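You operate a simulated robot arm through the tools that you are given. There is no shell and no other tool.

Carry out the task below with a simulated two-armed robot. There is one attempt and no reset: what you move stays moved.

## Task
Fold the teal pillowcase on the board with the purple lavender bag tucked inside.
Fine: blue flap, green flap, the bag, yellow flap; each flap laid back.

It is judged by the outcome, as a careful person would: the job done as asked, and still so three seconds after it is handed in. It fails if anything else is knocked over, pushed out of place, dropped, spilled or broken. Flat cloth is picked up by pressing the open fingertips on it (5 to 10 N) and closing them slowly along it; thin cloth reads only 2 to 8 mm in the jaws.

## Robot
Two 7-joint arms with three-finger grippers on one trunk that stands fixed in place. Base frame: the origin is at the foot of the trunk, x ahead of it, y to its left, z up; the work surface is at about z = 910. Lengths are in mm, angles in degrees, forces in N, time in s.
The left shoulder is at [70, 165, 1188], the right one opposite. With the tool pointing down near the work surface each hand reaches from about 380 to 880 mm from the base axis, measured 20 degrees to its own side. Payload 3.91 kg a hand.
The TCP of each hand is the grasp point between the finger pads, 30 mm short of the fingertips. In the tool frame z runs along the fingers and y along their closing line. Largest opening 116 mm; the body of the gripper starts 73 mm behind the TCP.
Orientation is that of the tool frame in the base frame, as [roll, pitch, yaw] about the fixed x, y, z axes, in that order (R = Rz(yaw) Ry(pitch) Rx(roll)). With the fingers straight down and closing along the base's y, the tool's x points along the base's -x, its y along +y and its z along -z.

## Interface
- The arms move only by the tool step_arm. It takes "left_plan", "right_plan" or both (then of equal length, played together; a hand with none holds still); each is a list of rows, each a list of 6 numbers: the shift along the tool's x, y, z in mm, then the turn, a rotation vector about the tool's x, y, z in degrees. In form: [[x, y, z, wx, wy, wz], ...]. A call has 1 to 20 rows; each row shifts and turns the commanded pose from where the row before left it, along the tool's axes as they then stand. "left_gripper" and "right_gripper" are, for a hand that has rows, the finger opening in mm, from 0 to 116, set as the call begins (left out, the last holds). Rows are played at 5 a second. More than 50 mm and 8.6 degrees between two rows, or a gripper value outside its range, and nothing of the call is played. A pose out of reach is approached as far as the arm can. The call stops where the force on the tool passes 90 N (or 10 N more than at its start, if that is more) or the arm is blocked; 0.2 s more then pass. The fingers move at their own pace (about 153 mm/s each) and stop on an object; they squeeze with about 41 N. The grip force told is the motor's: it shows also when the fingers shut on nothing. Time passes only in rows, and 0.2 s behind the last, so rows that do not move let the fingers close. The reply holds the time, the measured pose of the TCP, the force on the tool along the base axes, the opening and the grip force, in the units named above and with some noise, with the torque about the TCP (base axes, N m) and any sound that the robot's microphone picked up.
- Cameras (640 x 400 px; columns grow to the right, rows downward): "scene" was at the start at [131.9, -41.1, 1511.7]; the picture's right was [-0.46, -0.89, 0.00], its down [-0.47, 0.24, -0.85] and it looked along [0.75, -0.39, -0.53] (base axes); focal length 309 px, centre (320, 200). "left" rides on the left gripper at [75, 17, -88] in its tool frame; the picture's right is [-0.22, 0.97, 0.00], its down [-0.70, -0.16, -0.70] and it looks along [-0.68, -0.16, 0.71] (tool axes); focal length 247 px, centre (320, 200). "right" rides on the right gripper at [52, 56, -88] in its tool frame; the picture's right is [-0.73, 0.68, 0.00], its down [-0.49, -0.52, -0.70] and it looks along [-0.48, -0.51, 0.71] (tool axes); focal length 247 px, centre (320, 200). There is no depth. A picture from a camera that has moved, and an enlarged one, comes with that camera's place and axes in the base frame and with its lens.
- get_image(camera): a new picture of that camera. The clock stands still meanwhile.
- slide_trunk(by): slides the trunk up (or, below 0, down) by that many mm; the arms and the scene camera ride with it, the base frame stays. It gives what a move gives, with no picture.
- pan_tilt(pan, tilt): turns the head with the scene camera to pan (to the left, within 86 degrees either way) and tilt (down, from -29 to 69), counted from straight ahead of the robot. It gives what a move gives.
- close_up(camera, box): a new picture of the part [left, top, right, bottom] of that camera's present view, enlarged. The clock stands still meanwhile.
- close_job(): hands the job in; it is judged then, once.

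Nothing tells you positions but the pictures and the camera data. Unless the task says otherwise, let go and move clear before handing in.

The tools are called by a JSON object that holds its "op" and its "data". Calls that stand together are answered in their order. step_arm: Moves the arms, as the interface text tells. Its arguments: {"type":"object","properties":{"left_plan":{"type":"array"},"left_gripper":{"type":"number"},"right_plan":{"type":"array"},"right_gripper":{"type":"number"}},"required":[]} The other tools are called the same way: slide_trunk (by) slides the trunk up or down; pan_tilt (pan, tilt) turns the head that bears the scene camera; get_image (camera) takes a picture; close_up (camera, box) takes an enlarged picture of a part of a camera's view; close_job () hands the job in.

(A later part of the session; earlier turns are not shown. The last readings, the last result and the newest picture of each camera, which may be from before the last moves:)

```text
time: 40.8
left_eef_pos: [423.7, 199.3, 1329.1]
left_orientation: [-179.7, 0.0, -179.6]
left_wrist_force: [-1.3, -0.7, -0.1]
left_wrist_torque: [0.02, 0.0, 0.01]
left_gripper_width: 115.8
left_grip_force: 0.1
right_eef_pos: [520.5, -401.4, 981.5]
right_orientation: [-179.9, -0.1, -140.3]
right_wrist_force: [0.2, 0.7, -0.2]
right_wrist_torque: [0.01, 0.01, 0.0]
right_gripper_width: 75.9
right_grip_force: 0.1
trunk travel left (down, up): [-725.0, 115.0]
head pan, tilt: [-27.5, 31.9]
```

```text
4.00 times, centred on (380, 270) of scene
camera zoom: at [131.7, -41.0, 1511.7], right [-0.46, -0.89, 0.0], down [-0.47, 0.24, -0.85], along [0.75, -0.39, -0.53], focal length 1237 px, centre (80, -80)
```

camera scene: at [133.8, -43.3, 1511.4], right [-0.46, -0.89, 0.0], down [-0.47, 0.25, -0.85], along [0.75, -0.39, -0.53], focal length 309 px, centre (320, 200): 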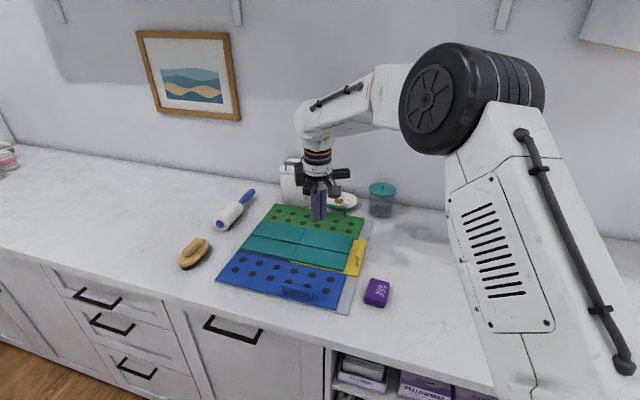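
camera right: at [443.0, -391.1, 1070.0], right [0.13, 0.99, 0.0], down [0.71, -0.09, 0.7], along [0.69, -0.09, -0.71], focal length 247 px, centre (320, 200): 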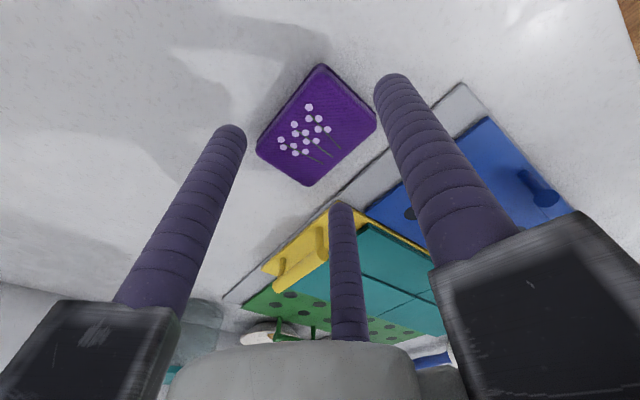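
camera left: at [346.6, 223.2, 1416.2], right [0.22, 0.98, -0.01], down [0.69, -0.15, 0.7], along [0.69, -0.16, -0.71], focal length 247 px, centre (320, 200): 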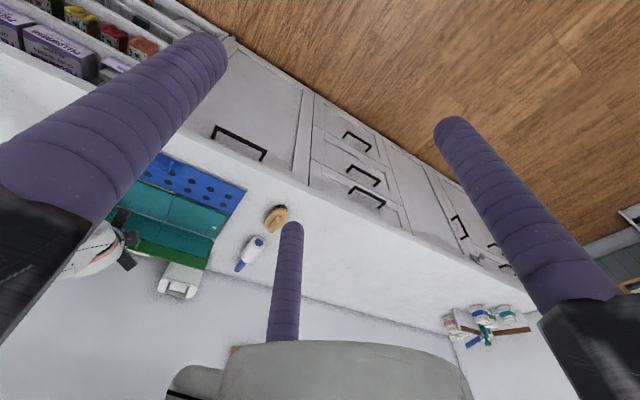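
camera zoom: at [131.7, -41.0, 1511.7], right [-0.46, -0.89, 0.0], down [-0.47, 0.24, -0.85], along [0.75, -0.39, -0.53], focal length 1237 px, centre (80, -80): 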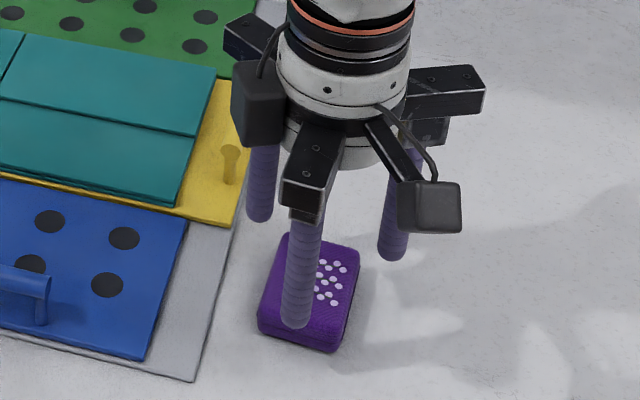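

Well centred within 2 mm. Going down the last 37 mm and closing gently around the bag.

{"op": "step_arm", "data": {"right_plan": [[1.7, 2.3, 15, 0, 0, 0], [0, 0, 12, 0, 0, 0], [0, 0, 8, 0, 0, 0], [0, 0, 2, 0, 0, 0]], "right_gripper": 76}}

{"op": "close_up", "data": {"camera": "scene", "box": [330, 220, 430, 320]}}

{"op": "get_image", "data": {"camera": "right"}}

```text
time: 41.8
left_eef_pos: [424.6, 199.3, 1328.8]
left_orientation: [-179.7, 0.1, -179.6]
left_wrist_force: [-0.5, 0.4, 0.0]
left_wrist_torque: [-0.01, 0.0, -0.01]
left_gripper_width: 116.3
left_grip_force: 0.1
right_eef_pos: [516.8, -399.4, 945.9]
right_orientation: [-179.9, 0.1, -140.3]
right_wrist_force: [1.0, 0.3, 0.6]
right_wrist_torque: [0.0, -0.02, 0.0]
right_gripper_width: 75.8
right_grip_force: 0.0
trunk travel left (down, up): [-725.0, 115.0]
head pan, tilt: [-27.5, 31.9]
```

```text
4.00 times, centred on (380, 270) of scene
camera zoom: at [131.8, -41.0, 1511.7], right [-0.46, -0.89, 0.0], down [-0.47, 0.24, -0.85], along [0.75, -0.39, -0.53], focal length 1237 px, centre (80, -80)
```

zoom: 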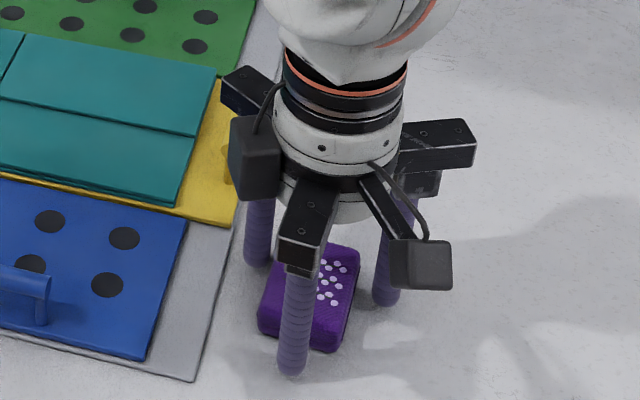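

```text
taken
camera right: at [440.1, -390.1, 1034.1], right [0.13, 0.99, 0.0], down [0.71, -0.09, 0.7], along [0.69, -0.09, -0.71], focal length 247 px, centre (320, 200)
```

right: 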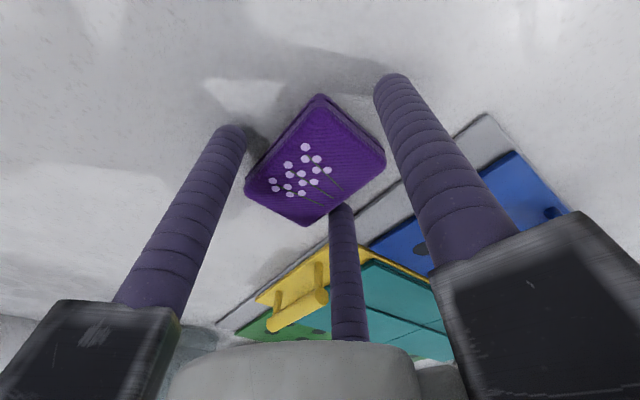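

Fingers straddle the bag with no contact forces. Closing gently.

{"op": "step_arm", "data": {"right_plan": [[0, 0, 0, 0, 0, 0], [0, 0, 0, 0, 0, 0], [0, 0, 0, 0, 0, 0]], "right_gripper": 52}}

{"op": "get_image", "data": {"camera": "right"}}

{"op": "close_up", "data": {"camera": "scene", "box": [330, 220, 430, 320]}}

```text
time: 42.6
left_eef_pos: [422.9, 199.7, 1328.2]
left_orientation: [-179.6, 0.1, -179.6]
left_wrist_force: [-0.5, 0.1, 0.7]
left_wrist_torque: [0.01, 0.0, 0.0]
left_gripper_width: 116.1
left_grip_force: 0.1
right_eef_pos: [518.0, -399.8, 946.2]
right_orientation: [-179.9, 0.0, -140.4]
right_wrist_force: [0.9, 0.3, 2.2]
right_wrist_torque: [-0.04, -0.04, 0.05]
right_gripper_width: 59.4
right_grip_force: 6.9
trunk travel left (down, up): [-725.0, 115.0]
head pan, tilt: [-27.5, 31.9]
```

```text
taken
camera right: at [440.1, -390.0, 1034.2], right [0.13, 0.99, 0.0], down [0.71, -0.09, 0.7], along [0.69, -0.09, -0.71], focal length 247 px, centre (320, 200)
```

right: 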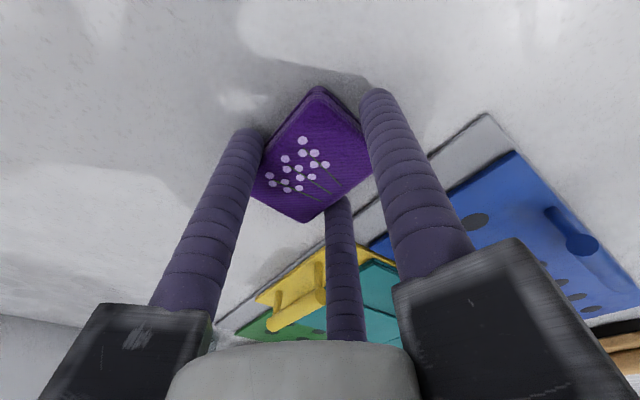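

```text
4.00 times, centred on (380, 270) of scene
camera zoom: at [131.8, -40.9, 1511.7], right [-0.46, -0.89, 0.0], down [-0.47, 0.24, -0.85], along [0.75, -0.39, -0.53], focal length 1237 px, centre (80, -80)
```

zoom: 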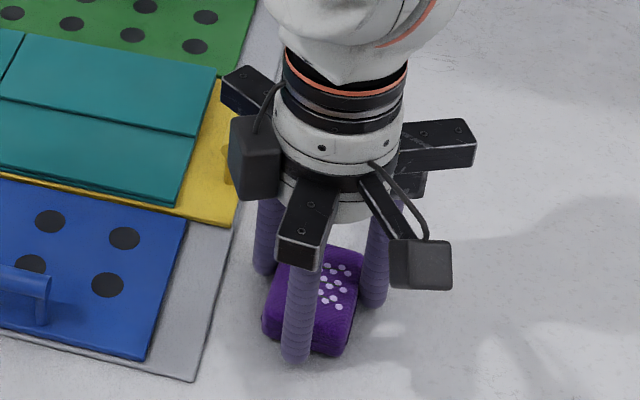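

Contact at 59 mm. I'll squeeze a bit more, then lift slowly.

{"op": "step_arm", "data": {"right_plan": [[0, 0, 0, 0, 0, 0], [0, 0, 0, 0, 0, 0], [0, 0, 0, 0, 0, 0], [0, 0, -10, 0, 0, 0], [0, 0, -15, 0, 0, 0]], "right_gripper": 40}}

{"op": "get_image", "data": {"camera": "right"}}

{"op": "close_up", "data": {"camera": "scene", "box": [330, 220, 430, 320]}}

```text
time: 43.8
left_eef_pos: [423.9, 200.3, 1328.8]
left_orientation: [-179.7, 0.2, -179.6]
left_wrist_force: [0.1, 0.8, -0.5]
left_wrist_torque: [0.02, -0.02, -0.05]
left_gripper_width: 116.0
left_grip_force: 0.1
right_eef_pos: [517.5, -399.1, 970.0]
right_orientation: [-179.9, 0.0, -140.3]
right_wrist_force: [0.5, -0.5, -0.3]
right_wrist_torque: [0.0, -0.01, -0.03]
right_gripper_width: 58.8
right_grip_force: 18.4
trunk travel left (down, up): [-725.0, 115.0]
head pan, tilt: [-27.5, 31.9]
```

```text
taken
camera right: at [440.0, -389.0, 1059.4], right [0.13, 0.99, 0.0], down [0.71, -0.09, 0.7], along [0.69, -0.09, -0.71], focal length 247 px, centre (320, 200)
```

right: 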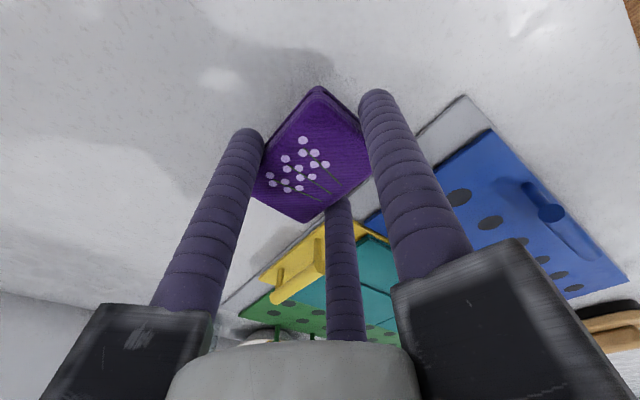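

```text
4.00 times, centred on (380, 270) of scene
camera zoom: at [131.1, -40.6, 1511.7], right [-0.46, -0.89, 0.0], down [-0.47, 0.24, -0.85], along [0.75, -0.39, -0.53], focal length 1237 px, centre (80, -80)
```

zoom: 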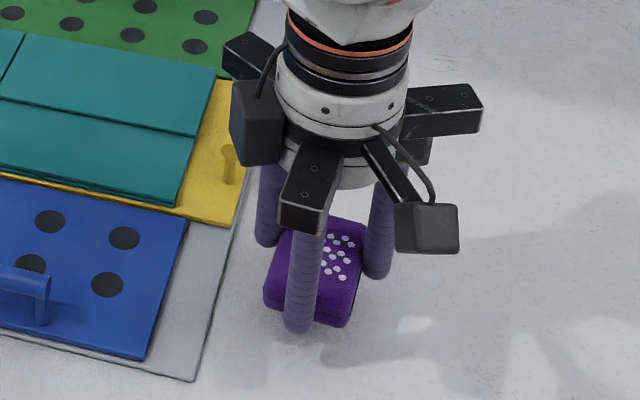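

The bag is held and lifted cleanly (59 mm, 18 N). I'll raise it, straighten it to the board and carry it above the left half of the folded cloth.

{"op": "step_arm", "data": {"right_plan": [[0, 0, -35, 0, 0, 0], [0, 0, -40, 0, 0, 0], [0, 0, -35, 0, 0, -4.5], [-32.9, -10.8, 0, 0, 0, 0], [-32.9, -10.8, 0, 0, 0, 0], [-32.9, -10.8, 0, 0, 0, 0], [-32.9, -10.8, 0, 0, 0, 0], [-32.9, -10.8, 0, 0, 0, 0], [-32.9, -10.8, 0, 0, 0, 0], [-32.9, -10.8, 0, 0, 0, 0], [-32.9, -10.8, 0, 0, 0, 0], [-32.9, -10.8, 0, 0, 0, 0], [-32.9, -10.8, 0, 0, 0, 0]]}}

{"op": "get_image", "data": {"camera": "right"}}

{"op": "get_image", "data": {"camera": "scene"}}

```text
time: 46.6
left_eef_pos: [429.3, 200.0, 1325.3]
left_orientation: [-179.6, -0.3, -179.7]
left_wrist_force: [1.8, 0.1, -0.8]
left_wrist_torque: [-0.01, 0.17, 0.03]
left_gripper_width: 116.0
left_grip_force: 0.0
right_eef_pos: [825.5, -251.5, 1077.4]
right_orientation: [179.8, -0.4, -135.8]
right_wrist_force: [3.8, -2.2, 8.7]
right_wrist_torque: [0.2, 0.26, -0.01]
right_gripper_width: 58.8
right_grip_force: 18.3
right hand out of reach, approached as far as the arm can: row 13
trunk travel left (down, up): [-725.0, 115.0]
head pan, tilt: [-27.5, 31.9]
```

```text
taken
camera right: at [749.3, -247.9, 1166.1], right [0.05, 1.0, 0.0], down [0.72, -0.03, 0.69], along [0.69, -0.04, -0.72], focal length 247 px, centre (320, 200)
```

right: 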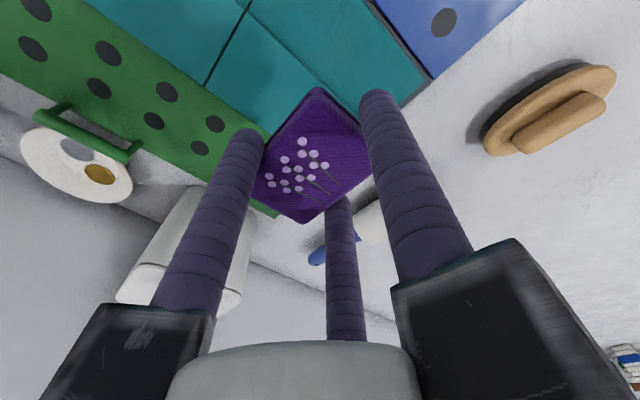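

```text
taken
camera scene: at [137.6, -40.1, 1511.2], right [-0.46, -0.89, 0.0], down [-0.47, 0.24, -0.85], along [0.75, -0.39, -0.53], focal length 309 px, centre (320, 200)
```

scene: 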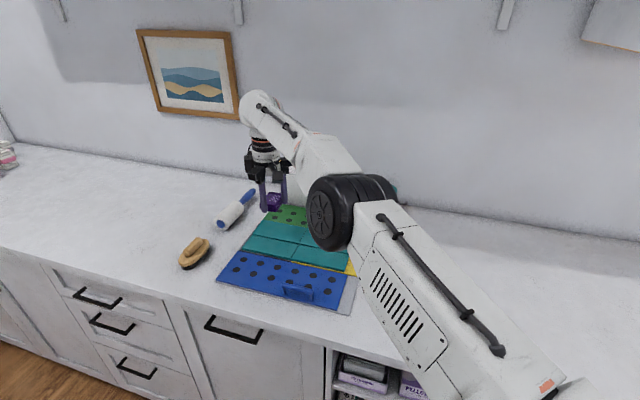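

I'm at the edge of reach at this height, with the bag over the left half. I'll ease back slightly and descend, where reach improves.

{"op": "step_arm", "data": {"right_plan": [[4, 0, 10, 0, 0, 0], [0, 0, 30, 0, 0, 0], [0, 0, 30, 0, 0, 0], [0, 0, 15, 0, 0, 0], [0, 0, 0, 0, 0, 0]]}}

{"op": "get_image", "data": {"camera": "right"}}

{"op": "close_up", "data": {"camera": "scene", "box": [200, 160, 400, 310]}}

```text
time: 47.8
left_eef_pos: [425.4, 199.4, 1328.6]
left_orientation: [-179.7, 0.0, -179.6]
left_wrist_force: [-0.2, -0.6, 0.0]
left_wrist_torque: [-0.01, 0.02, 0.01]
left_gripper_width: 115.9
left_grip_force: 0.1
right_eef_pos: [820.4, -253.3, 993.7]
right_orientation: [179.9, 0.0, -135.7]
right_wrist_force: [-1.0, -0.5, -0.6]
right_wrist_torque: [-0.06, 0.0, 0.0]
right_gripper_width: 58.6
right_grip_force: 18.4
trunk travel left (down, up): [-725.0, 115.0]
head pan, tilt: [-27.5, 31.9]
```

```text
taken
camera right: at [743.2, -249.6, 1082.7], right [0.05, 1.0, 0.0], down [0.71, -0.03, 0.7], along [0.7, -0.04, -0.71], focal length 247 px, centre (320, 200)
```

right: 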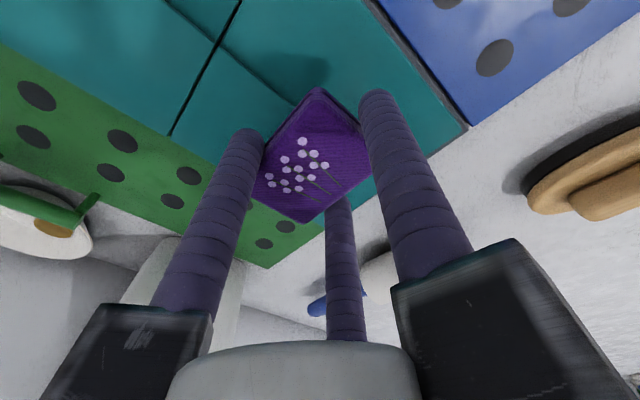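

```text
2.67 times, centred on (300, 235) of scene
camera zoom: at [132.3, -40.9, 1511.6], right [-0.46, -0.89, 0.0], down [-0.47, 0.24, -0.85], along [0.75, -0.39, -0.53], focal length 825 px, centre (373, 107)
```

zoom: 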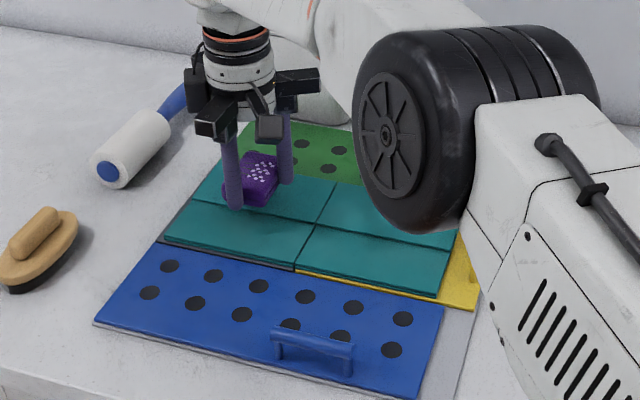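

The bag is above the centre of the left half. Lowering it in small steps until it touches.

{"op": "step_arm", "data": {"right_plan": [[-8, -2, 10, 0, 0, 0], [0, 0, 8, 0, 0, 0], [0, 0, 5, 0, 0, 0], [0, 0, 2, 0, 0, 0]]}}

{"op": "close_up", "data": {"camera": "scene", "box": [240, 180, 340, 260]}}

```text
time: 48.8
left_eef_pos: [426.6, 198.9, 1328.5]
left_orientation: [-179.7, 0.1, -179.5]
left_wrist_force: [-0.6, 0.2, -0.3]
left_wrist_torque: [0.05, 0.02, 0.02]
left_gripper_width: 115.8
left_grip_force: 0.0
right_eef_pos: [828.0, -249.7, 969.0]
right_orientation: [179.9, 0.0, -135.7]
right_wrist_force: [0.3, -0.5, -0.6]
right_wrist_torque: [0.01, 0.04, -0.03]
right_gripper_width: 58.5
right_grip_force: 19.1
trunk travel left (down, up): [-725.0, 115.0]
head pan, tilt: [-27.5, 31.9]
```

```text
5.00 times, centred on (290, 220) of scene
camera zoom: at [132.7, -40.9, 1511.6], right [-0.46, -0.89, 0.0], down [-0.47, 0.24, -0.85], along [0.75, -0.39, -0.53], focal length 1547 px, centre (470, 100)
```

zoom: 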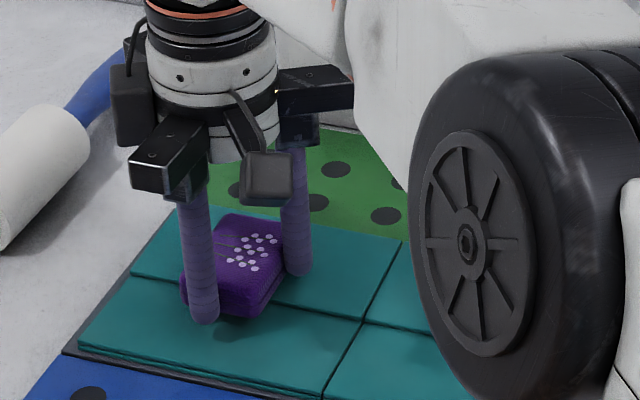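

{"op": "step_arm", "data": {"right_plan": [[0, 0, 2.5, 0, 0, 0], [0, 0, 1.5, 0, 0, 0], [0, 0, 0, 0, 0, 0]]}}

```text
time: 49.6
left_eef_pos: [423.9, 199.0, 1328.0]
left_orientation: [-179.7, 0.0, -179.7]
left_wrist_force: [-0.6, -0.3, 0.6]
left_wrist_torque: [0.04, 0.0, -0.03]
left_gripper_width: 115.8
left_grip_force: 0.1
right_eef_pos: [827.7, -249.8, 965.0]
right_orientation: [-180.0, 0.0, -135.7]
right_wrist_force: [0.4, 0.1, -0.2]
right_wrist_torque: [-0.01, -0.02, -0.04]
right_gripper_width: 58.8
right_grip_force: 18.5
trunk travel left (down, up): [-725.0, 115.0]
head pan, tilt: [-27.5, 31.9]
```

No contact yet; I'll continue down in small steps.

{"op": "step_arm", "data": {"right_plan": [[0, 0, 2, 0, 0, 0], [0, 0, 1.5, 0, 0, 0], [0, 0, 0, 0, 0, 0]]}}

{"op": "close_up", "data": {"camera": "scene", "box": [250, 190, 330, 250]}}

```text
time: 50.4
left_eef_pos: [423.0, 200.0, 1328.7]
left_orientation: [-179.7, 0.2, -179.5]
left_wrist_force: [-0.5, 0.1, -0.8]
left_wrist_torque: [-0.04, -0.01, 0.03]
left_gripper_width: 116.0
left_grip_force: 0.0
right_eef_pos: [827.3, -248.4, 964.9]
right_orientation: [-179.7, 0.1, -135.7]
right_wrist_force: [3.5, -1.5, 13.1]
right_wrist_torque: [-0.4, -0.41, 0.07]
right_gripper_width: 58.9
right_grip_force: 18.8
trunk travel left (down, up): [-725.0, 115.0]
head pan, tilt: [-27.5, 31.9]
```

```text
6.67 times, centred on (290, 220) of scene
camera zoom: at [130.4, -40.5, 1512.0], right [-0.46, -0.89, 0.0], down [-0.47, 0.24, -0.85], along [0.75, -0.39, -0.53], focal length 2062 px, centre (520, 67)
```

zoom: 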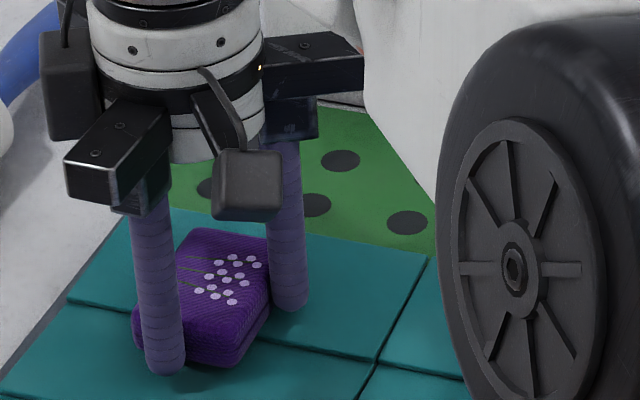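

The bag has touched down (13 N). I'll open the fingers and lift straight up.

{"op": "step_arm", "data": {"right_plan": [[0, 0, -1, 0, 0, 0], [0, 0, 0, 0, 0, 0], [0, 0, 0, 0, 0, 0]], "right_gripper": 74}}

{"op": "step_arm", "data": {"right_plan": [[0, 0, -12, 0, 0, 0], [0, 0, -25, 0, 0, 0], [0, 0, -35, 0, 0, 0]]}}

{"op": "get_image", "data": {"camera": "right"}}

{"op": "close_up", "data": {"camera": "scene", "box": [200, 170, 400, 310]}}

```text
time: 51.2
left_eef_pos: [424.5, 199.3, 1328.7]
left_orientation: [-179.7, 0.0, -179.6]
left_wrist_force: [0.0, -0.5, -0.1]
left_wrist_torque: [0.01, 0.01, 0.0]
left_gripper_width: 116.2
left_grip_force: 0.1
right_eef_pos: [828.3, -249.5, 961.0]
right_orientation: [180.0, -0.1, -135.8]
right_wrist_force: [-0.3, -0.6, -1.0]
right_wrist_torque: [0.01, 0.02, -0.01]
right_gripper_width: 74.0
right_grip_force: 0.1
trunk travel left (down, up): [-725.0, 115.0]
head pan, tilt: [-27.5, 31.9]
```

```text
time: 52.0
left_eef_pos: [422.6, 199.9, 1328.3]
left_orientation: [-179.7, 0.2, -179.6]
left_wrist_force: [0.5, -0.9, 0.4]
left_wrist_torque: [0.02, -0.01, 0.03]
left_gripper_width: 116.1
left_grip_force: 0.1
right_eef_pos: [826.9, -248.1, 1034.4]
right_orientation: [-179.9, -0.1, -135.8]
right_wrist_force: [-0.5, 0.6, 0.5]
right_wrist_torque: [-0.02, -0.01, -0.01]
right_gripper_width: 74.1
right_grip_force: 0.2
trunk travel left (down, up): [-725.0, 115.0]
head pan, tilt: [-27.5, 31.9]
```

```text
taken
camera right: at [749.0, -245.5, 1123.7], right [0.05, 1.0, 0.0], down [0.71, -0.03, 0.7], along [0.7, -0.04, -0.71], focal length 247 px, centre (320, 200)
```

right: 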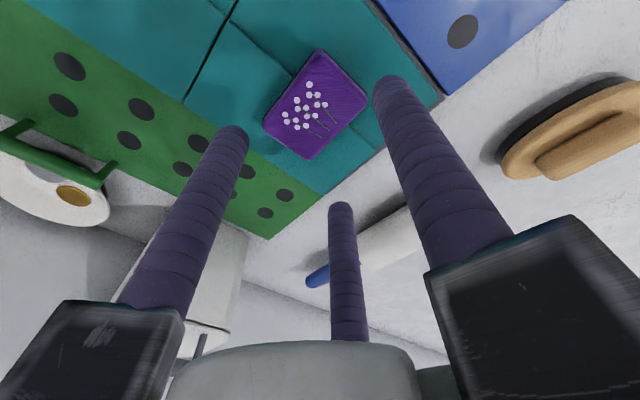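

```text
2.86 times, centred on (300, 240) of scene
camera zoom: at [130.9, -40.7, 1511.7], right [-0.46, -0.89, 0.0], down [-0.47, 0.24, -0.85], along [0.75, -0.39, -0.53], focal length 884 px, centre (377, 86)
```

zoom: 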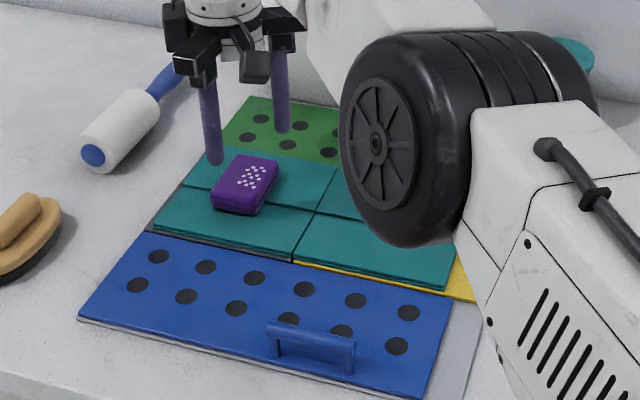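

The bag sits neatly on the left half. Next is the yellow flap: I'll raise the hand and move over the yellow handle, turning so a single finger will be on the outer side.

{"op": "step_arm", "data": {"right_plan": [[0, 0, -40, 0, 0, 0], [0, 0, -40, 0, 0, 0], [43.3, 0, 0, 0, 0, 0], [43.3, 0, 0, 0, 0, 0], [43.3, 0, 0, 0, 0, 0], [43.3, 0, 0, 0, 0, 0], [43.3, 0, 0, 0, 0, 0], [43.3, 0, 0, 0, 0, 0], [0, 0, 0, 0, 0, 7.3], [0, 0, 0, 0, 0, 7.3], [0, 0, 0, 0, 0, 7.3], [0, 0, 0, 0, 0, 7.4]], "right_gripper": 50}}

{"op": "get_image", "data": {"camera": "right"}}

{"op": "close_up", "data": {"camera": "scene", "box": [200, 170, 400, 310]}}

```text
time: 54.6
left_eef_pos: [424.4, 200.4, 1326.9]
left_orientation: [-179.6, 0.1, -179.6]
left_wrist_force: [-0.5, 0.0, -0.3]
left_wrist_torque: [-0.01, 0.02, -0.02]
left_gripper_width: 116.0
left_grip_force: 0.0
right_eef_pos: [631.3, -437.3, 1112.2]
right_orientation: [-179.9, 0.0, -165.3]
right_wrist_force: [-0.2, -0.5, 0.0]
right_wrist_torque: [-0.01, 0.03, 0.01]
right_gripper_width: 50.0
right_grip_force: 0.1
right hand out of reach, approached as far as the arm can: row 1, 2
trunk travel left (down, up): [-725.0, 115.0]
head pan, tilt: [-27.5, 31.9]
```

```text
taken
camera right: at [565.7, -395.8, 1200.4], right [0.53, 0.85, 0.0], down [0.6, -0.38, 0.7], along [0.59, -0.37, -0.71], focal length 247 px, centre (320, 200)
```

right: 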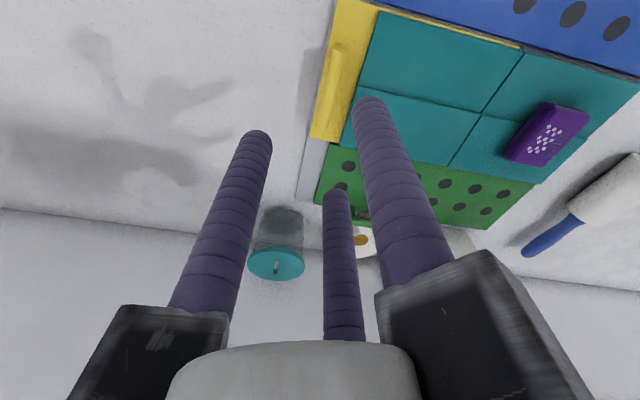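

```text
2.86 times, centred on (300, 240) of scene
camera zoom: at [132.3, -40.1, 1511.6], right [-0.46, -0.89, 0.0], down [-0.47, 0.24, -0.85], along [0.75, -0.39, -0.53], focal length 884 px, centre (377, 86)
```

zoom: 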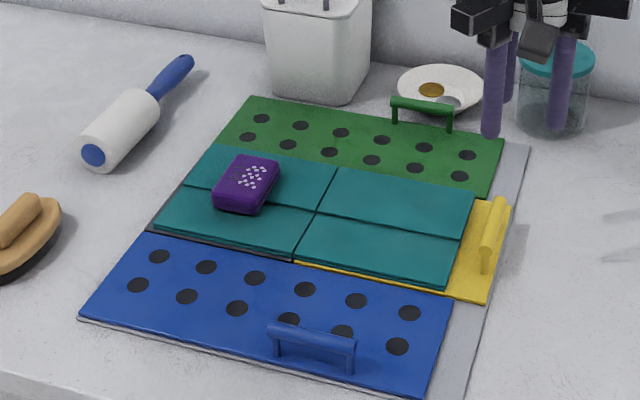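

{"op": "close_up", "data": {"camera": "right", "box": [290, 0, 450, 150]}}

{"op": "close_up", "data": {"camera": "right", "box": [400, 20, 600, 200]}}

```text
2.67 times, centred on (370, 75) of right
camera zoom: at [565.7, -395.8, 1200.4], right [0.53, 0.85, 0.0], down [0.6, -0.38, 0.7], along [0.59, -0.37, -0.71], focal length 659 px, centre (187, 533)
```

zoom: 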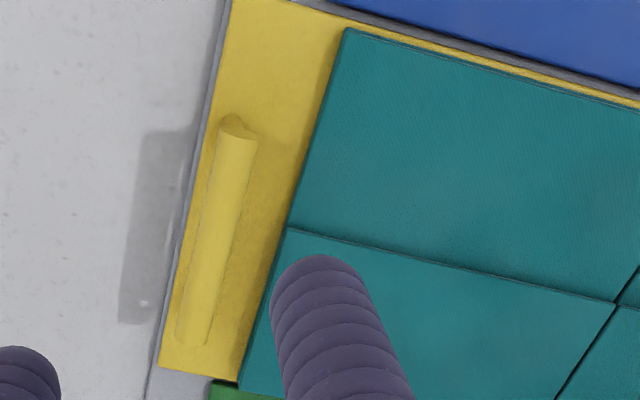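

```text
2.22 times, centred on (500, 110) of right
camera zoom: at [565.7, -395.8, 1200.4], right [0.53, 0.85, 0.0], down [0.6, -0.38, 0.7], along [0.59, -0.37, -0.71], focal length 549 px, centre (-80, 400)
```

zoom: 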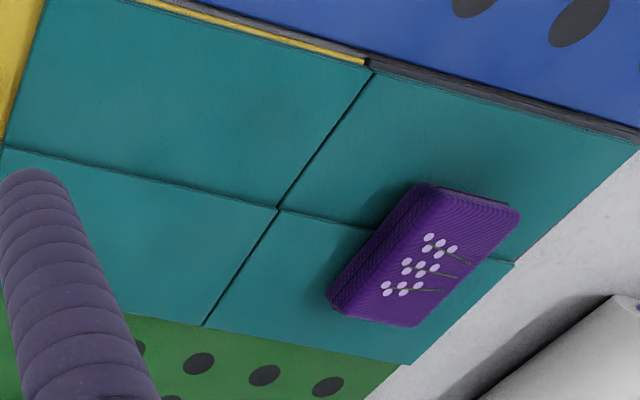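

The yellow bar is near u=151, w=768 in board terms and its hinge near u=331. I'll shift over it and come down to 50 mm above, then re-measure.

{"op": "step_arm", "data": {"right_plan": [[-11, -0.2, 35, 0, 0, -0.3], [-11.1, -0.2, 35, 0, 0, 0], [0, 0, 32, 0, 0, 0], [0, 0, 0, 0, 0, 0]], "right_gripper": 44}}

{"op": "get_image", "data": {"camera": "right"}}

{"op": "close_up", "data": {"camera": "right", "box": [230, 0, 430, 160]}}

{"op": "close_up", "data": {"camera": "scene", "box": [310, 190, 400, 290]}}

```text
time: 55.6
left_eef_pos: [423.8, 198.9, 1327.9]
left_orientation: [-179.7, 0.2, -179.5]
left_wrist_force: [-0.5, -0.8, -0.5]
left_wrist_torque: [0.01, 0.0, 0.02]
left_gripper_width: 115.8
left_grip_force: 0.1
right_eef_pos: [653.0, -431.7, 1008.4]
right_orientation: [-179.9, 0.0, -164.8]
right_wrist_force: [-0.8, 0.2, 0.5]
right_wrist_torque: [-0.02, -0.01, 0.01]
right_gripper_width: 43.9
right_grip_force: 0.0
trunk travel left (down, up): [-725.0, 115.0]
head pan, tilt: [-27.5, 31.9]
```

```text
taken
camera right: at [586.6, -390.7, 1097.6], right [0.53, 0.85, 0.0], down [0.61, -0.38, 0.7], along [0.59, -0.37, -0.71], focal length 247 px, centre (320, 200)
```

right: 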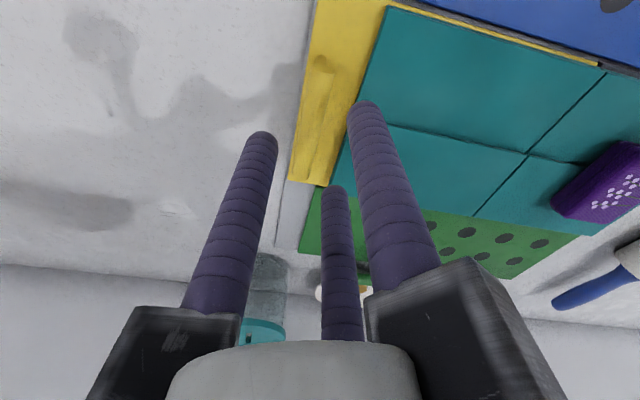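

```text
2.50 times, centred on (330, 80) of right
camera zoom: at [586.6, -390.7, 1097.6], right [0.53, 0.85, 0.0], down [0.61, -0.38, 0.7], along [0.59, -0.37, -0.71], focal length 617 px, centre (295, 500)
```

zoom: 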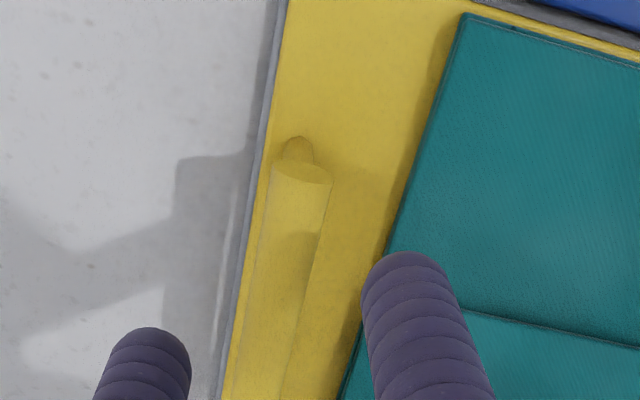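

```text
4.00 times, centred on (355, 240) of scene
camera zoom: at [131.8, -40.7, 1511.7], right [-0.46, -0.89, 0.0], down [-0.47, 0.24, -0.85], along [0.75, -0.39, -0.53], focal length 1237 px, centre (180, 40)
```

zoom: 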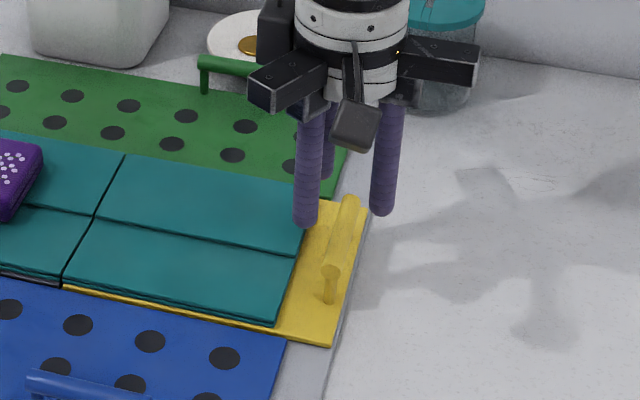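

Aligned within about 1 mm (bar at u≈152). I'll lower onto the bar with a 40 mm opening and close.

{"op": "step_arm", "data": {"right_plan": [[-1.5, -2.6, 15, 0, 0, 0], [0, 0, 14, 0, 0, 0], [0, 0, 10, 0, 0, 0], [0, 0, 7, 0, 0, 0], [0, 0, 0, 0, 0, 0]], "right_gripper": 40}}

{"op": "close_up", "data": {"camera": "scene", "box": [310, 190, 400, 290]}}

{"op": "get_image", "data": {"camera": "right"}}

```text
time: 56.8
left_eef_pos: [424.3, 199.5, 1327.8]
left_orientation: [-179.7, 0.1, -179.6]
left_wrist_force: [0.7, -0.3, 0.1]
left_wrist_torque: [-0.03, -0.02, 0.03]
left_gripper_width: 116.1
left_grip_force: 0.0
right_eef_pos: [654.7, -432.8, 962.6]
right_orientation: [-179.9, 0.0, -164.8]
right_wrist_force: [-1.2, 0.1, -0.6]
right_wrist_torque: [-0.02, -0.01, -0.01]
right_gripper_width: 40.2
right_grip_force: 0.1
trunk travel left (down, up): [-725.0, 115.0]
head pan, tilt: [-27.5, 31.9]
```

```text
4.00 times, centred on (355, 240) of scene
camera zoom: at [131.7, -40.8, 1511.7], right [-0.46, -0.89, 0.0], down [-0.47, 0.24, -0.85], along [0.75, -0.39, -0.53], focal length 1237 px, centre (180, 40)
```

zoom: 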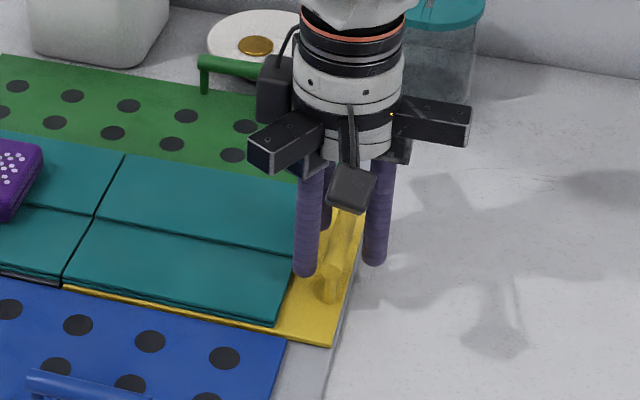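

```text
taken
camera right: at [587.9, -392.7, 1051.4], right [0.53, 0.85, 0.0], down [0.61, -0.38, 0.7], along [0.59, -0.37, -0.71], focal length 247 px, centre (320, 200)
```

right: 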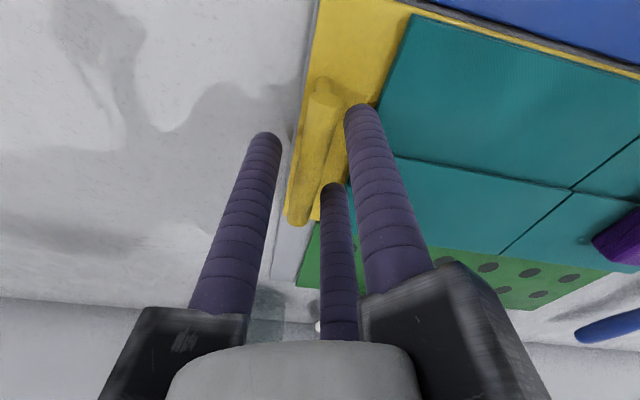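

{"op": "step_arm", "data": {"right_plan": [[0, 0, 0, 0, 0, 0], [0, 0, 0, 0, 0, 0], [0, 0, 0, 0, 0, 0]], "right_gripper": 10}}

{"op": "get_image", "data": {"camera": "right"}}

```text
time: 57.6
left_eef_pos: [424.2, 198.5, 1328.2]
left_orientation: [-179.7, 0.1, -179.6]
left_wrist_force: [-0.4, -1.1, -0.6]
left_wrist_torque: [-0.01, 0.02, 0.03]
left_gripper_width: 116.0
left_grip_force: 0.0
right_eef_pos: [654.6, -433.0, 962.7]
right_orientation: [-179.9, 0.0, -164.7]
right_wrist_force: [-0.1, -1.1, 1.3]
right_wrist_torque: [-0.02, -0.06, 0.17]
right_gripper_width: 22.9
right_grip_force: 40.9
trunk travel left (down, up): [-725.0, 115.0]
head pan, tilt: [-27.5, 31.9]
```

```text
taken
camera right: at [588.1, -392.8, 1051.4], right [0.53, 0.85, 0.0], down [0.61, -0.38, 0.7], along [0.59, -0.37, -0.71], focal length 247 px, centre (320, 200)
```

right: 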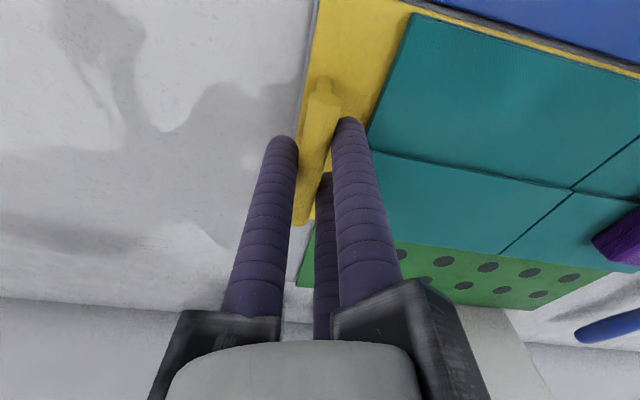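

Gripped (23 mm, 41 N). Lifting the yellow flap about 15° to check the hinge estimate.

{"op": "step_arm", "data": {"right_plan": [[-3.1, 1.8, -15.6, 0, 0, 0], [-4.2, 2.5, -15.2, 0, 0, 0], [-5.4, 3.1, -14.7, 0, 0, 0], [0, 0, 0, 0, 0, 0]]}}

{"op": "close_up", "data": {"camera": "scene", "box": [230, 170, 400, 290]}}

{"op": "get_image", "data": {"camera": "right"}}

```text
time: 58.6
left_eef_pos: [421.9, 198.4, 1328.1]
left_orientation: [-179.7, 0.3, -179.6]
left_wrist_force: [-0.3, 0.2, -0.1]
left_wrist_torque: [-0.02, -0.02, 0.03]
left_gripper_width: 116.0
left_grip_force: 0.1
right_eef_pos: [662.4, -426.1, 1011.5]
right_orientation: [-179.9, 0.0, -164.8]
right_wrist_force: [-15.2, -2.5, 3.6]
right_wrist_torque: [0.24, 0.55, 0.12]
right_gripper_width: 22.8
right_grip_force: 41.0
trunk travel left (down, up): [-725.0, 115.0]
head pan, tilt: [-27.5, 31.9]
```

```text
3.33 times, centred on (315, 230) of scene
camera zoom: at [128.5, -41.2, 1512.0], right [-0.46, -0.89, 0.0], down [-0.47, 0.24, -0.85], along [0.75, -0.39, -0.53], focal length 1031 px, centre (337, 100)
```

zoom: 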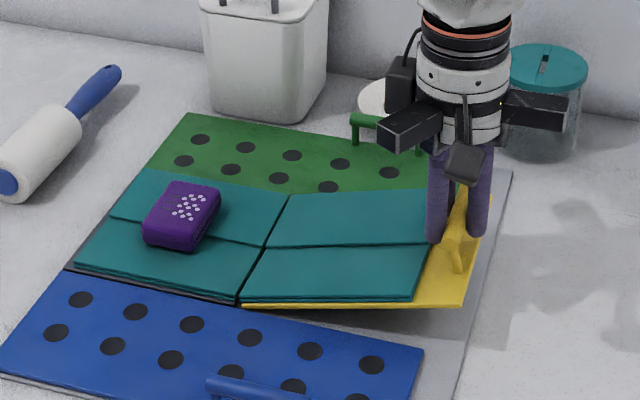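

```text
taken
camera right: at [595.9, -385.0, 1099.9], right [0.53, 0.85, 0.0], down [0.61, -0.38, 0.7], along [0.59, -0.37, -0.71], focal length 247 px, centre (320, 200)
```

right: 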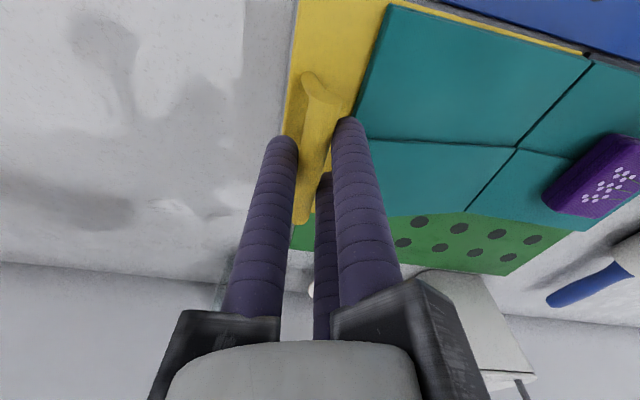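

The lift works, with a mild inward push of about 12 N, so the hinge sits a bit higher than I assumed. I'll adjust and continue to about 30°.

{"op": "step_arm", "data": {"right_plan": [[-2.3, 1.4, -17.5, 0, 0, 0], [-6.9, 4.0, -14.0, 0, 0, 0], [-7.9, 4.6, -13.3, 0, 0, 0], [0, 0, 0, 0, 0, 0]]}}

{"op": "close_up", "data": {"camera": "scene", "box": [230, 170, 400, 290]}}

{"op": "get_image", "data": {"camera": "right"}}

```text
time: 59.6
left_eef_pos: [423.8, 200.1, 1328.7]
left_orientation: [-179.7, 0.1, -179.5]
left_wrist_force: [1.0, -0.1, 0.4]
left_wrist_torque: [-0.02, 0.02, 0.0]
left_gripper_width: 116.1
left_grip_force: 0.0
right_eef_pos: [679.2, -408.9, 1055.8]
right_orientation: [-180.0, 0.0, -164.7]
right_wrist_force: [-1.1, 7.5, 0.1]
right_wrist_torque: [-0.01, -0.19, 0.13]
right_gripper_width: 22.7
right_grip_force: 40.8
trunk travel left (down, up): [-725.0, 115.0]
head pan, tilt: [-27.5, 31.9]
```

```text
3.33 times, centred on (315, 230) of scene
camera zoom: at [132.1, -39.9, 1511.6], right [-0.46, -0.89, 0.0], down [-0.47, 0.24, -0.85], along [0.75, -0.39, -0.53], focal length 1031 px, centre (337, 100)
```

zoom: 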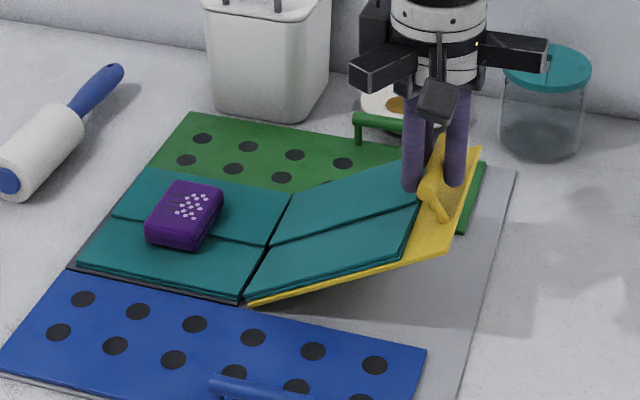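

```text
taken
camera right: at [612.8, -368.1, 1144.7], right [0.53, 0.85, 0.0], down [0.61, -0.38, 0.7], along [0.6, -0.37, -0.71], focal length 247 px, centre (320, 200)
```

right: 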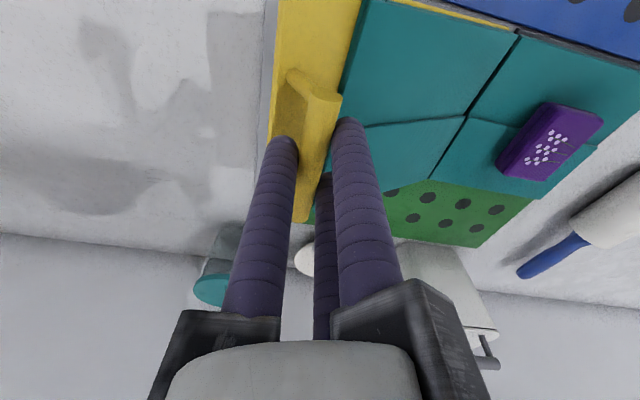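

The forces are small now and the flap is at about 30°. I'm continuing to about 50° and starting a slight lean of the hand toward me for reach.

{"op": "step_arm", "data": {"right_plan": [[-8.8, 5.55, -12.2, 1.446, -0.835, 0], [-9.84, 5.76, -11.31, 1.446, -0.835, 0], [-10.75, 5.99, -10.1, 1.446, -0.835, 0], [-11.54, 6.21, -9.1, 1.446, -0.835, 0]]}}

{"op": "close_up", "data": {"camera": "scene", "box": [230, 150, 400, 290]}}

{"op": "get_image", "data": {"camera": "right"}}

```text
time: 60.6
left_eef_pos: [424.3, 200.7, 1328.7]
left_orientation: [-179.7, 0.2, -179.7]
left_wrist_force: [-0.7, 0.3, 0.7]
left_wrist_torque: [0.0, 0.02, 0.03]
left_gripper_width: 116.1
left_grip_force: 0.1
right_eef_pos: [711.7, -374.3, 1099.2]
right_orientation: [-174.0, 3.4, -164.5]
right_wrist_force: [-3.0, 0.9, 1.5]
right_wrist_torque: [0.43, 0.57, 0.1]
right_gripper_width: 23.0
right_grip_force: 40.8
trunk travel left (down, up): [-725.0, 115.0]
head pan, tilt: [-27.5, 31.9]
```

```text
2.86 times, centred on (315, 220) of scene
camera zoom: at [131.5, -39.9, 1511.8], right [-0.46, -0.89, 0.0], down [-0.47, 0.24, -0.85], along [0.75, -0.39, -0.53], focal length 884 px, centre (334, 143)
```

zoom: 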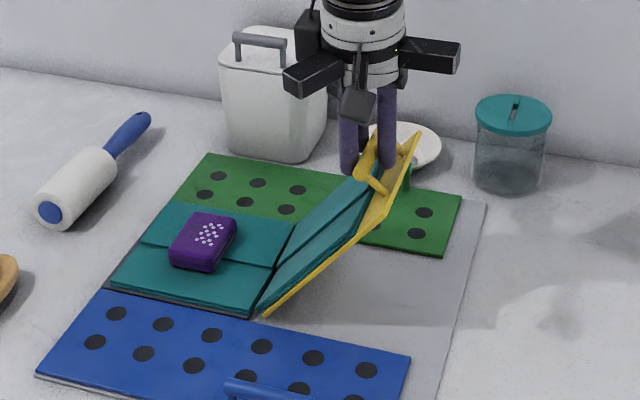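

```text
taken
camera right: at [637.1, -327.2, 1178.0], right [0.53, 0.85, -0.03], down [0.54, -0.31, 0.78], along [0.65, -0.43, -0.63], focal length 247 px, centre (320, 200)
```

right: 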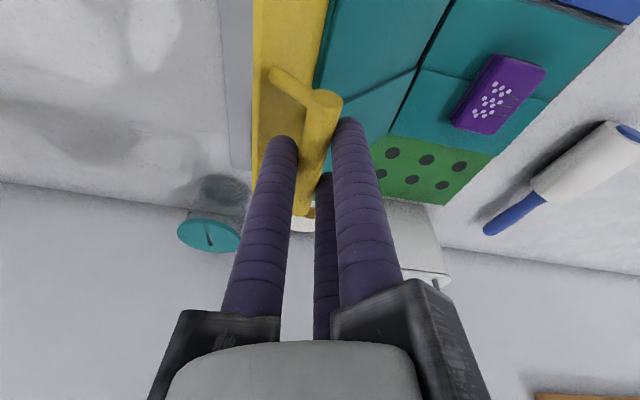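

Going well at about 50°, with the folded layers riding on the flap. I'm raising it to about 77°.

{"op": "step_arm", "data": {"right_plan": [[-11.95, 6.51, -7.21, 1.446, -0.835, 0], [-12.83, 6.78, -6.49, 1.446, -0.835, 0], [-13.26, 7.04, -5.29, 1.446, -0.835, 0], [-13.55, 7.34, -4.0, 1.446, -0.835, 0], [-13.84, 7.63, -2.6, 1.446, -0.835, 0]]}}

{"op": "close_up", "data": {"camera": "scene", "box": [220, 130, 400, 290]}}

{"op": "get_image", "data": {"camera": "right"}}

```text
time: 61.8
left_eef_pos: [423.5, 199.8, 1327.6]
left_orientation: [-179.7, 0.2, -179.7]
left_wrist_force: [1.2, 0.6, -0.5]
left_wrist_torque: [-0.01, 0.04, -0.02]
left_gripper_width: 116.2
left_grip_force: 0.1
right_eef_pos: [760.9, -319.1, 1124.5]
right_orientation: [-166.6, 7.5, -163.9]
right_wrist_force: [0.1, -2.3, 8.5]
right_wrist_torque: [0.26, 0.41, 0.19]
right_gripper_width: 23.0
right_grip_force: 40.8
trunk travel left (down, up): [-725.0, 115.0]
head pan, tilt: [-27.5, 31.9]
```

```text
2.50 times, centred on (310, 210) of scene
camera zoom: at [131.3, -40.4, 1511.8], right [-0.46, -0.89, 0.0], down [-0.47, 0.24, -0.85], along [0.75, -0.39, -0.53], focal length 773 px, centre (345, 175)
```

zoom: 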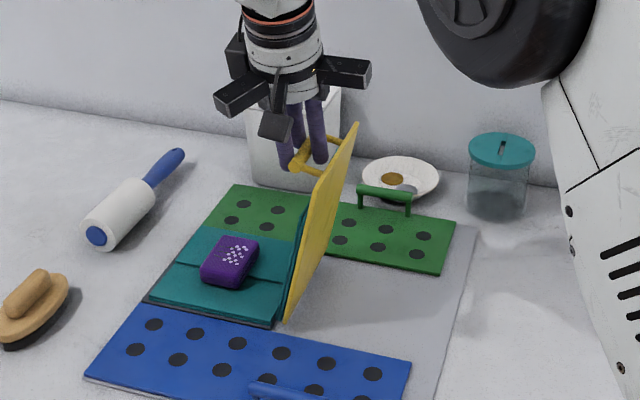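

```text
taken
camera right: at [681.3, -264.5, 1190.5], right [0.53, 0.84, -0.06], down [0.46, -0.23, 0.86], along [0.71, -0.48, -0.51], focal length 247 px, centre (320, 200)
```

right: 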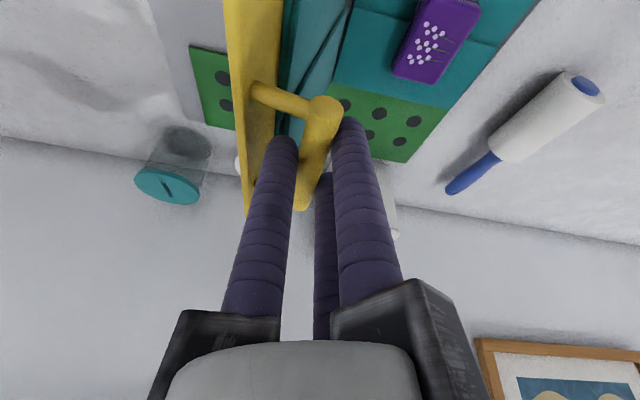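

About 77° and steady. Continuing past vertical to about 100°.

{"op": "step_arm", "data": {"right_plan": [[-13.73, 8.02, -1.26, 1.446, -0.835, 0], [-13.55, 8.33, 0.08, 1.446, -0.835, 0], [-13.33, 8.71, 1.39, 1.446, -0.835, 0], [-13.1, 8.71, 2.73, 0, 0, 0], [-12.62, 8.95, 3.95, 0, 0, 0]]}}

{"op": "close_up", "data": {"camera": "scene", "box": [220, 130, 400, 290]}}

{"op": "get_image", "data": {"camera": "right"}}

```text
time: 63.0
left_eef_pos: [425.9, 200.8, 1328.3]
left_orientation: [-179.7, 0.1, -179.6]
left_wrist_force: [-0.2, -0.2, -0.2]
left_wrist_torque: [0.0, 0.01, 0.02]
left_gripper_width: 116.0
left_grip_force: 0.0
right_eef_pos: [815.9, -262.8, 1114.2]
right_orientation: [-162.3, 9.8, -163.2]
right_wrist_force: [2.5, 1.8, 6.8]
right_wrist_torque: [-0.32, -0.41, 0.28]
right_gripper_width: 23.1
right_grip_force: 40.7
trunk travel left (down, up): [-725.0, 115.0]
head pan, tilt: [-27.5, 31.9]
```

```text
2.50 times, centred on (310, 210) of scene
camera zoom: at [131.6, -39.5, 1511.7], right [-0.46, -0.89, 0.0], down [-0.47, 0.24, -0.85], along [0.75, -0.39, -0.53], focal length 773 px, centre (345, 175)
```

zoom: 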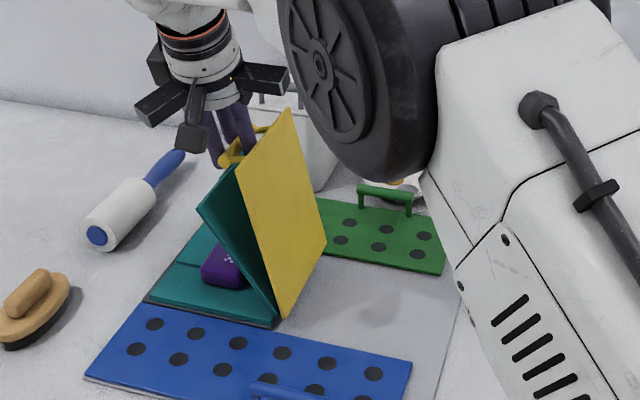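

```text
taken
camera right: at [731.4, -204.1, 1171.4], right [0.54, 0.84, -0.08], down [0.41, -0.18, 0.9], along [0.74, -0.51, -0.44], focal length 247 px, centre (320, 200)
```

right: 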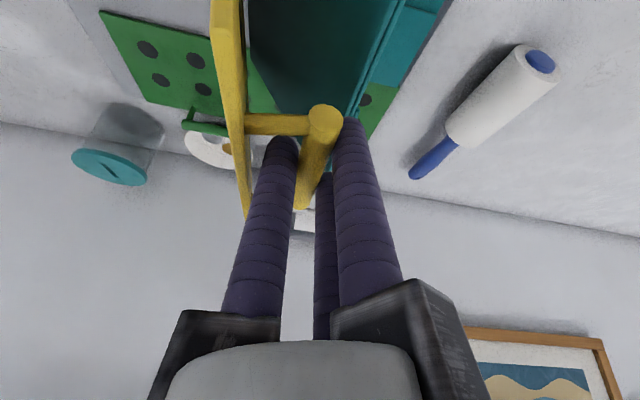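

The right half is already tipping off the flap over the bag. I'll pause to let it fall.

{"op": "step_arm", "data": {"right_plan": [[0, 0, 0, 0, 0, 0], [0, 0, 0, 0, 0, 0], [0, 0, 0, 0, 0, 0], [0, 0, 0, 0, 0, 0]]}}

{"op": "close_up", "data": {"camera": "scene", "box": [220, 130, 400, 290]}}

{"op": "get_image", "data": {"camera": "right"}}

```text
time: 64.0
left_eef_pos: [424.3, 200.7, 1327.8]
left_orientation: [-179.7, 0.2, -179.6]
left_wrist_force: [0.1, -0.8, 0.9]
left_wrist_torque: [0.02, -0.02, -0.03]
left_gripper_width: 116.1
left_grip_force: 0.0
right_eef_pos: [814.6, -264.2, 1113.5]
right_orientation: [-162.3, 9.8, -163.2]
right_wrist_force: [1.2, 3.0, 7.9]
right_wrist_torque: [0.06, 0.03, 0.24]
right_gripper_width: 22.7
right_grip_force: 40.9
trunk travel left (down, up): [-725.0, 115.0]
head pan, tilt: [-27.5, 31.9]
```

```text
2.50 times, centred on (310, 210) of scene
camera zoom: at [131.0, -39.8, 1511.8], right [-0.46, -0.89, 0.0], down [-0.47, 0.24, -0.85], along [0.75, -0.39, -0.53], focal length 773 px, centre (345, 175)
```

zoom: 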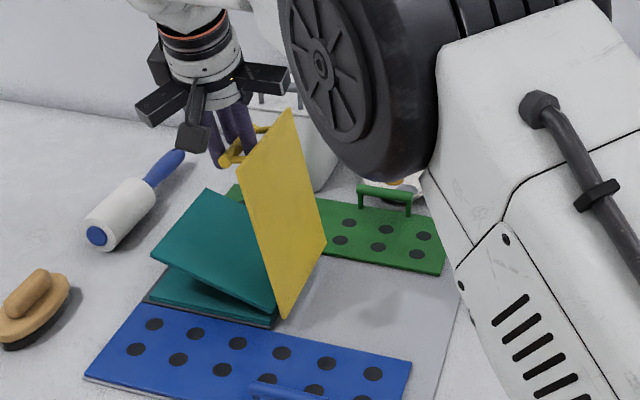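

```text
taken
camera right: at [730.6, -205.0, 1171.8], right [0.54, 0.84, -0.08], down [0.41, -0.18, 0.9], along [0.74, -0.51, -0.44], focal length 247 px, centre (320, 200)
```

right: 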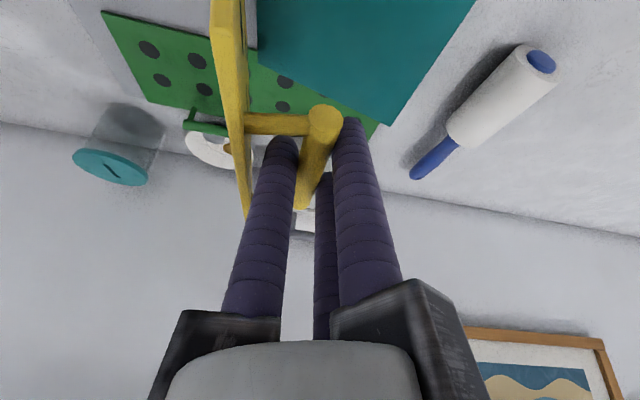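

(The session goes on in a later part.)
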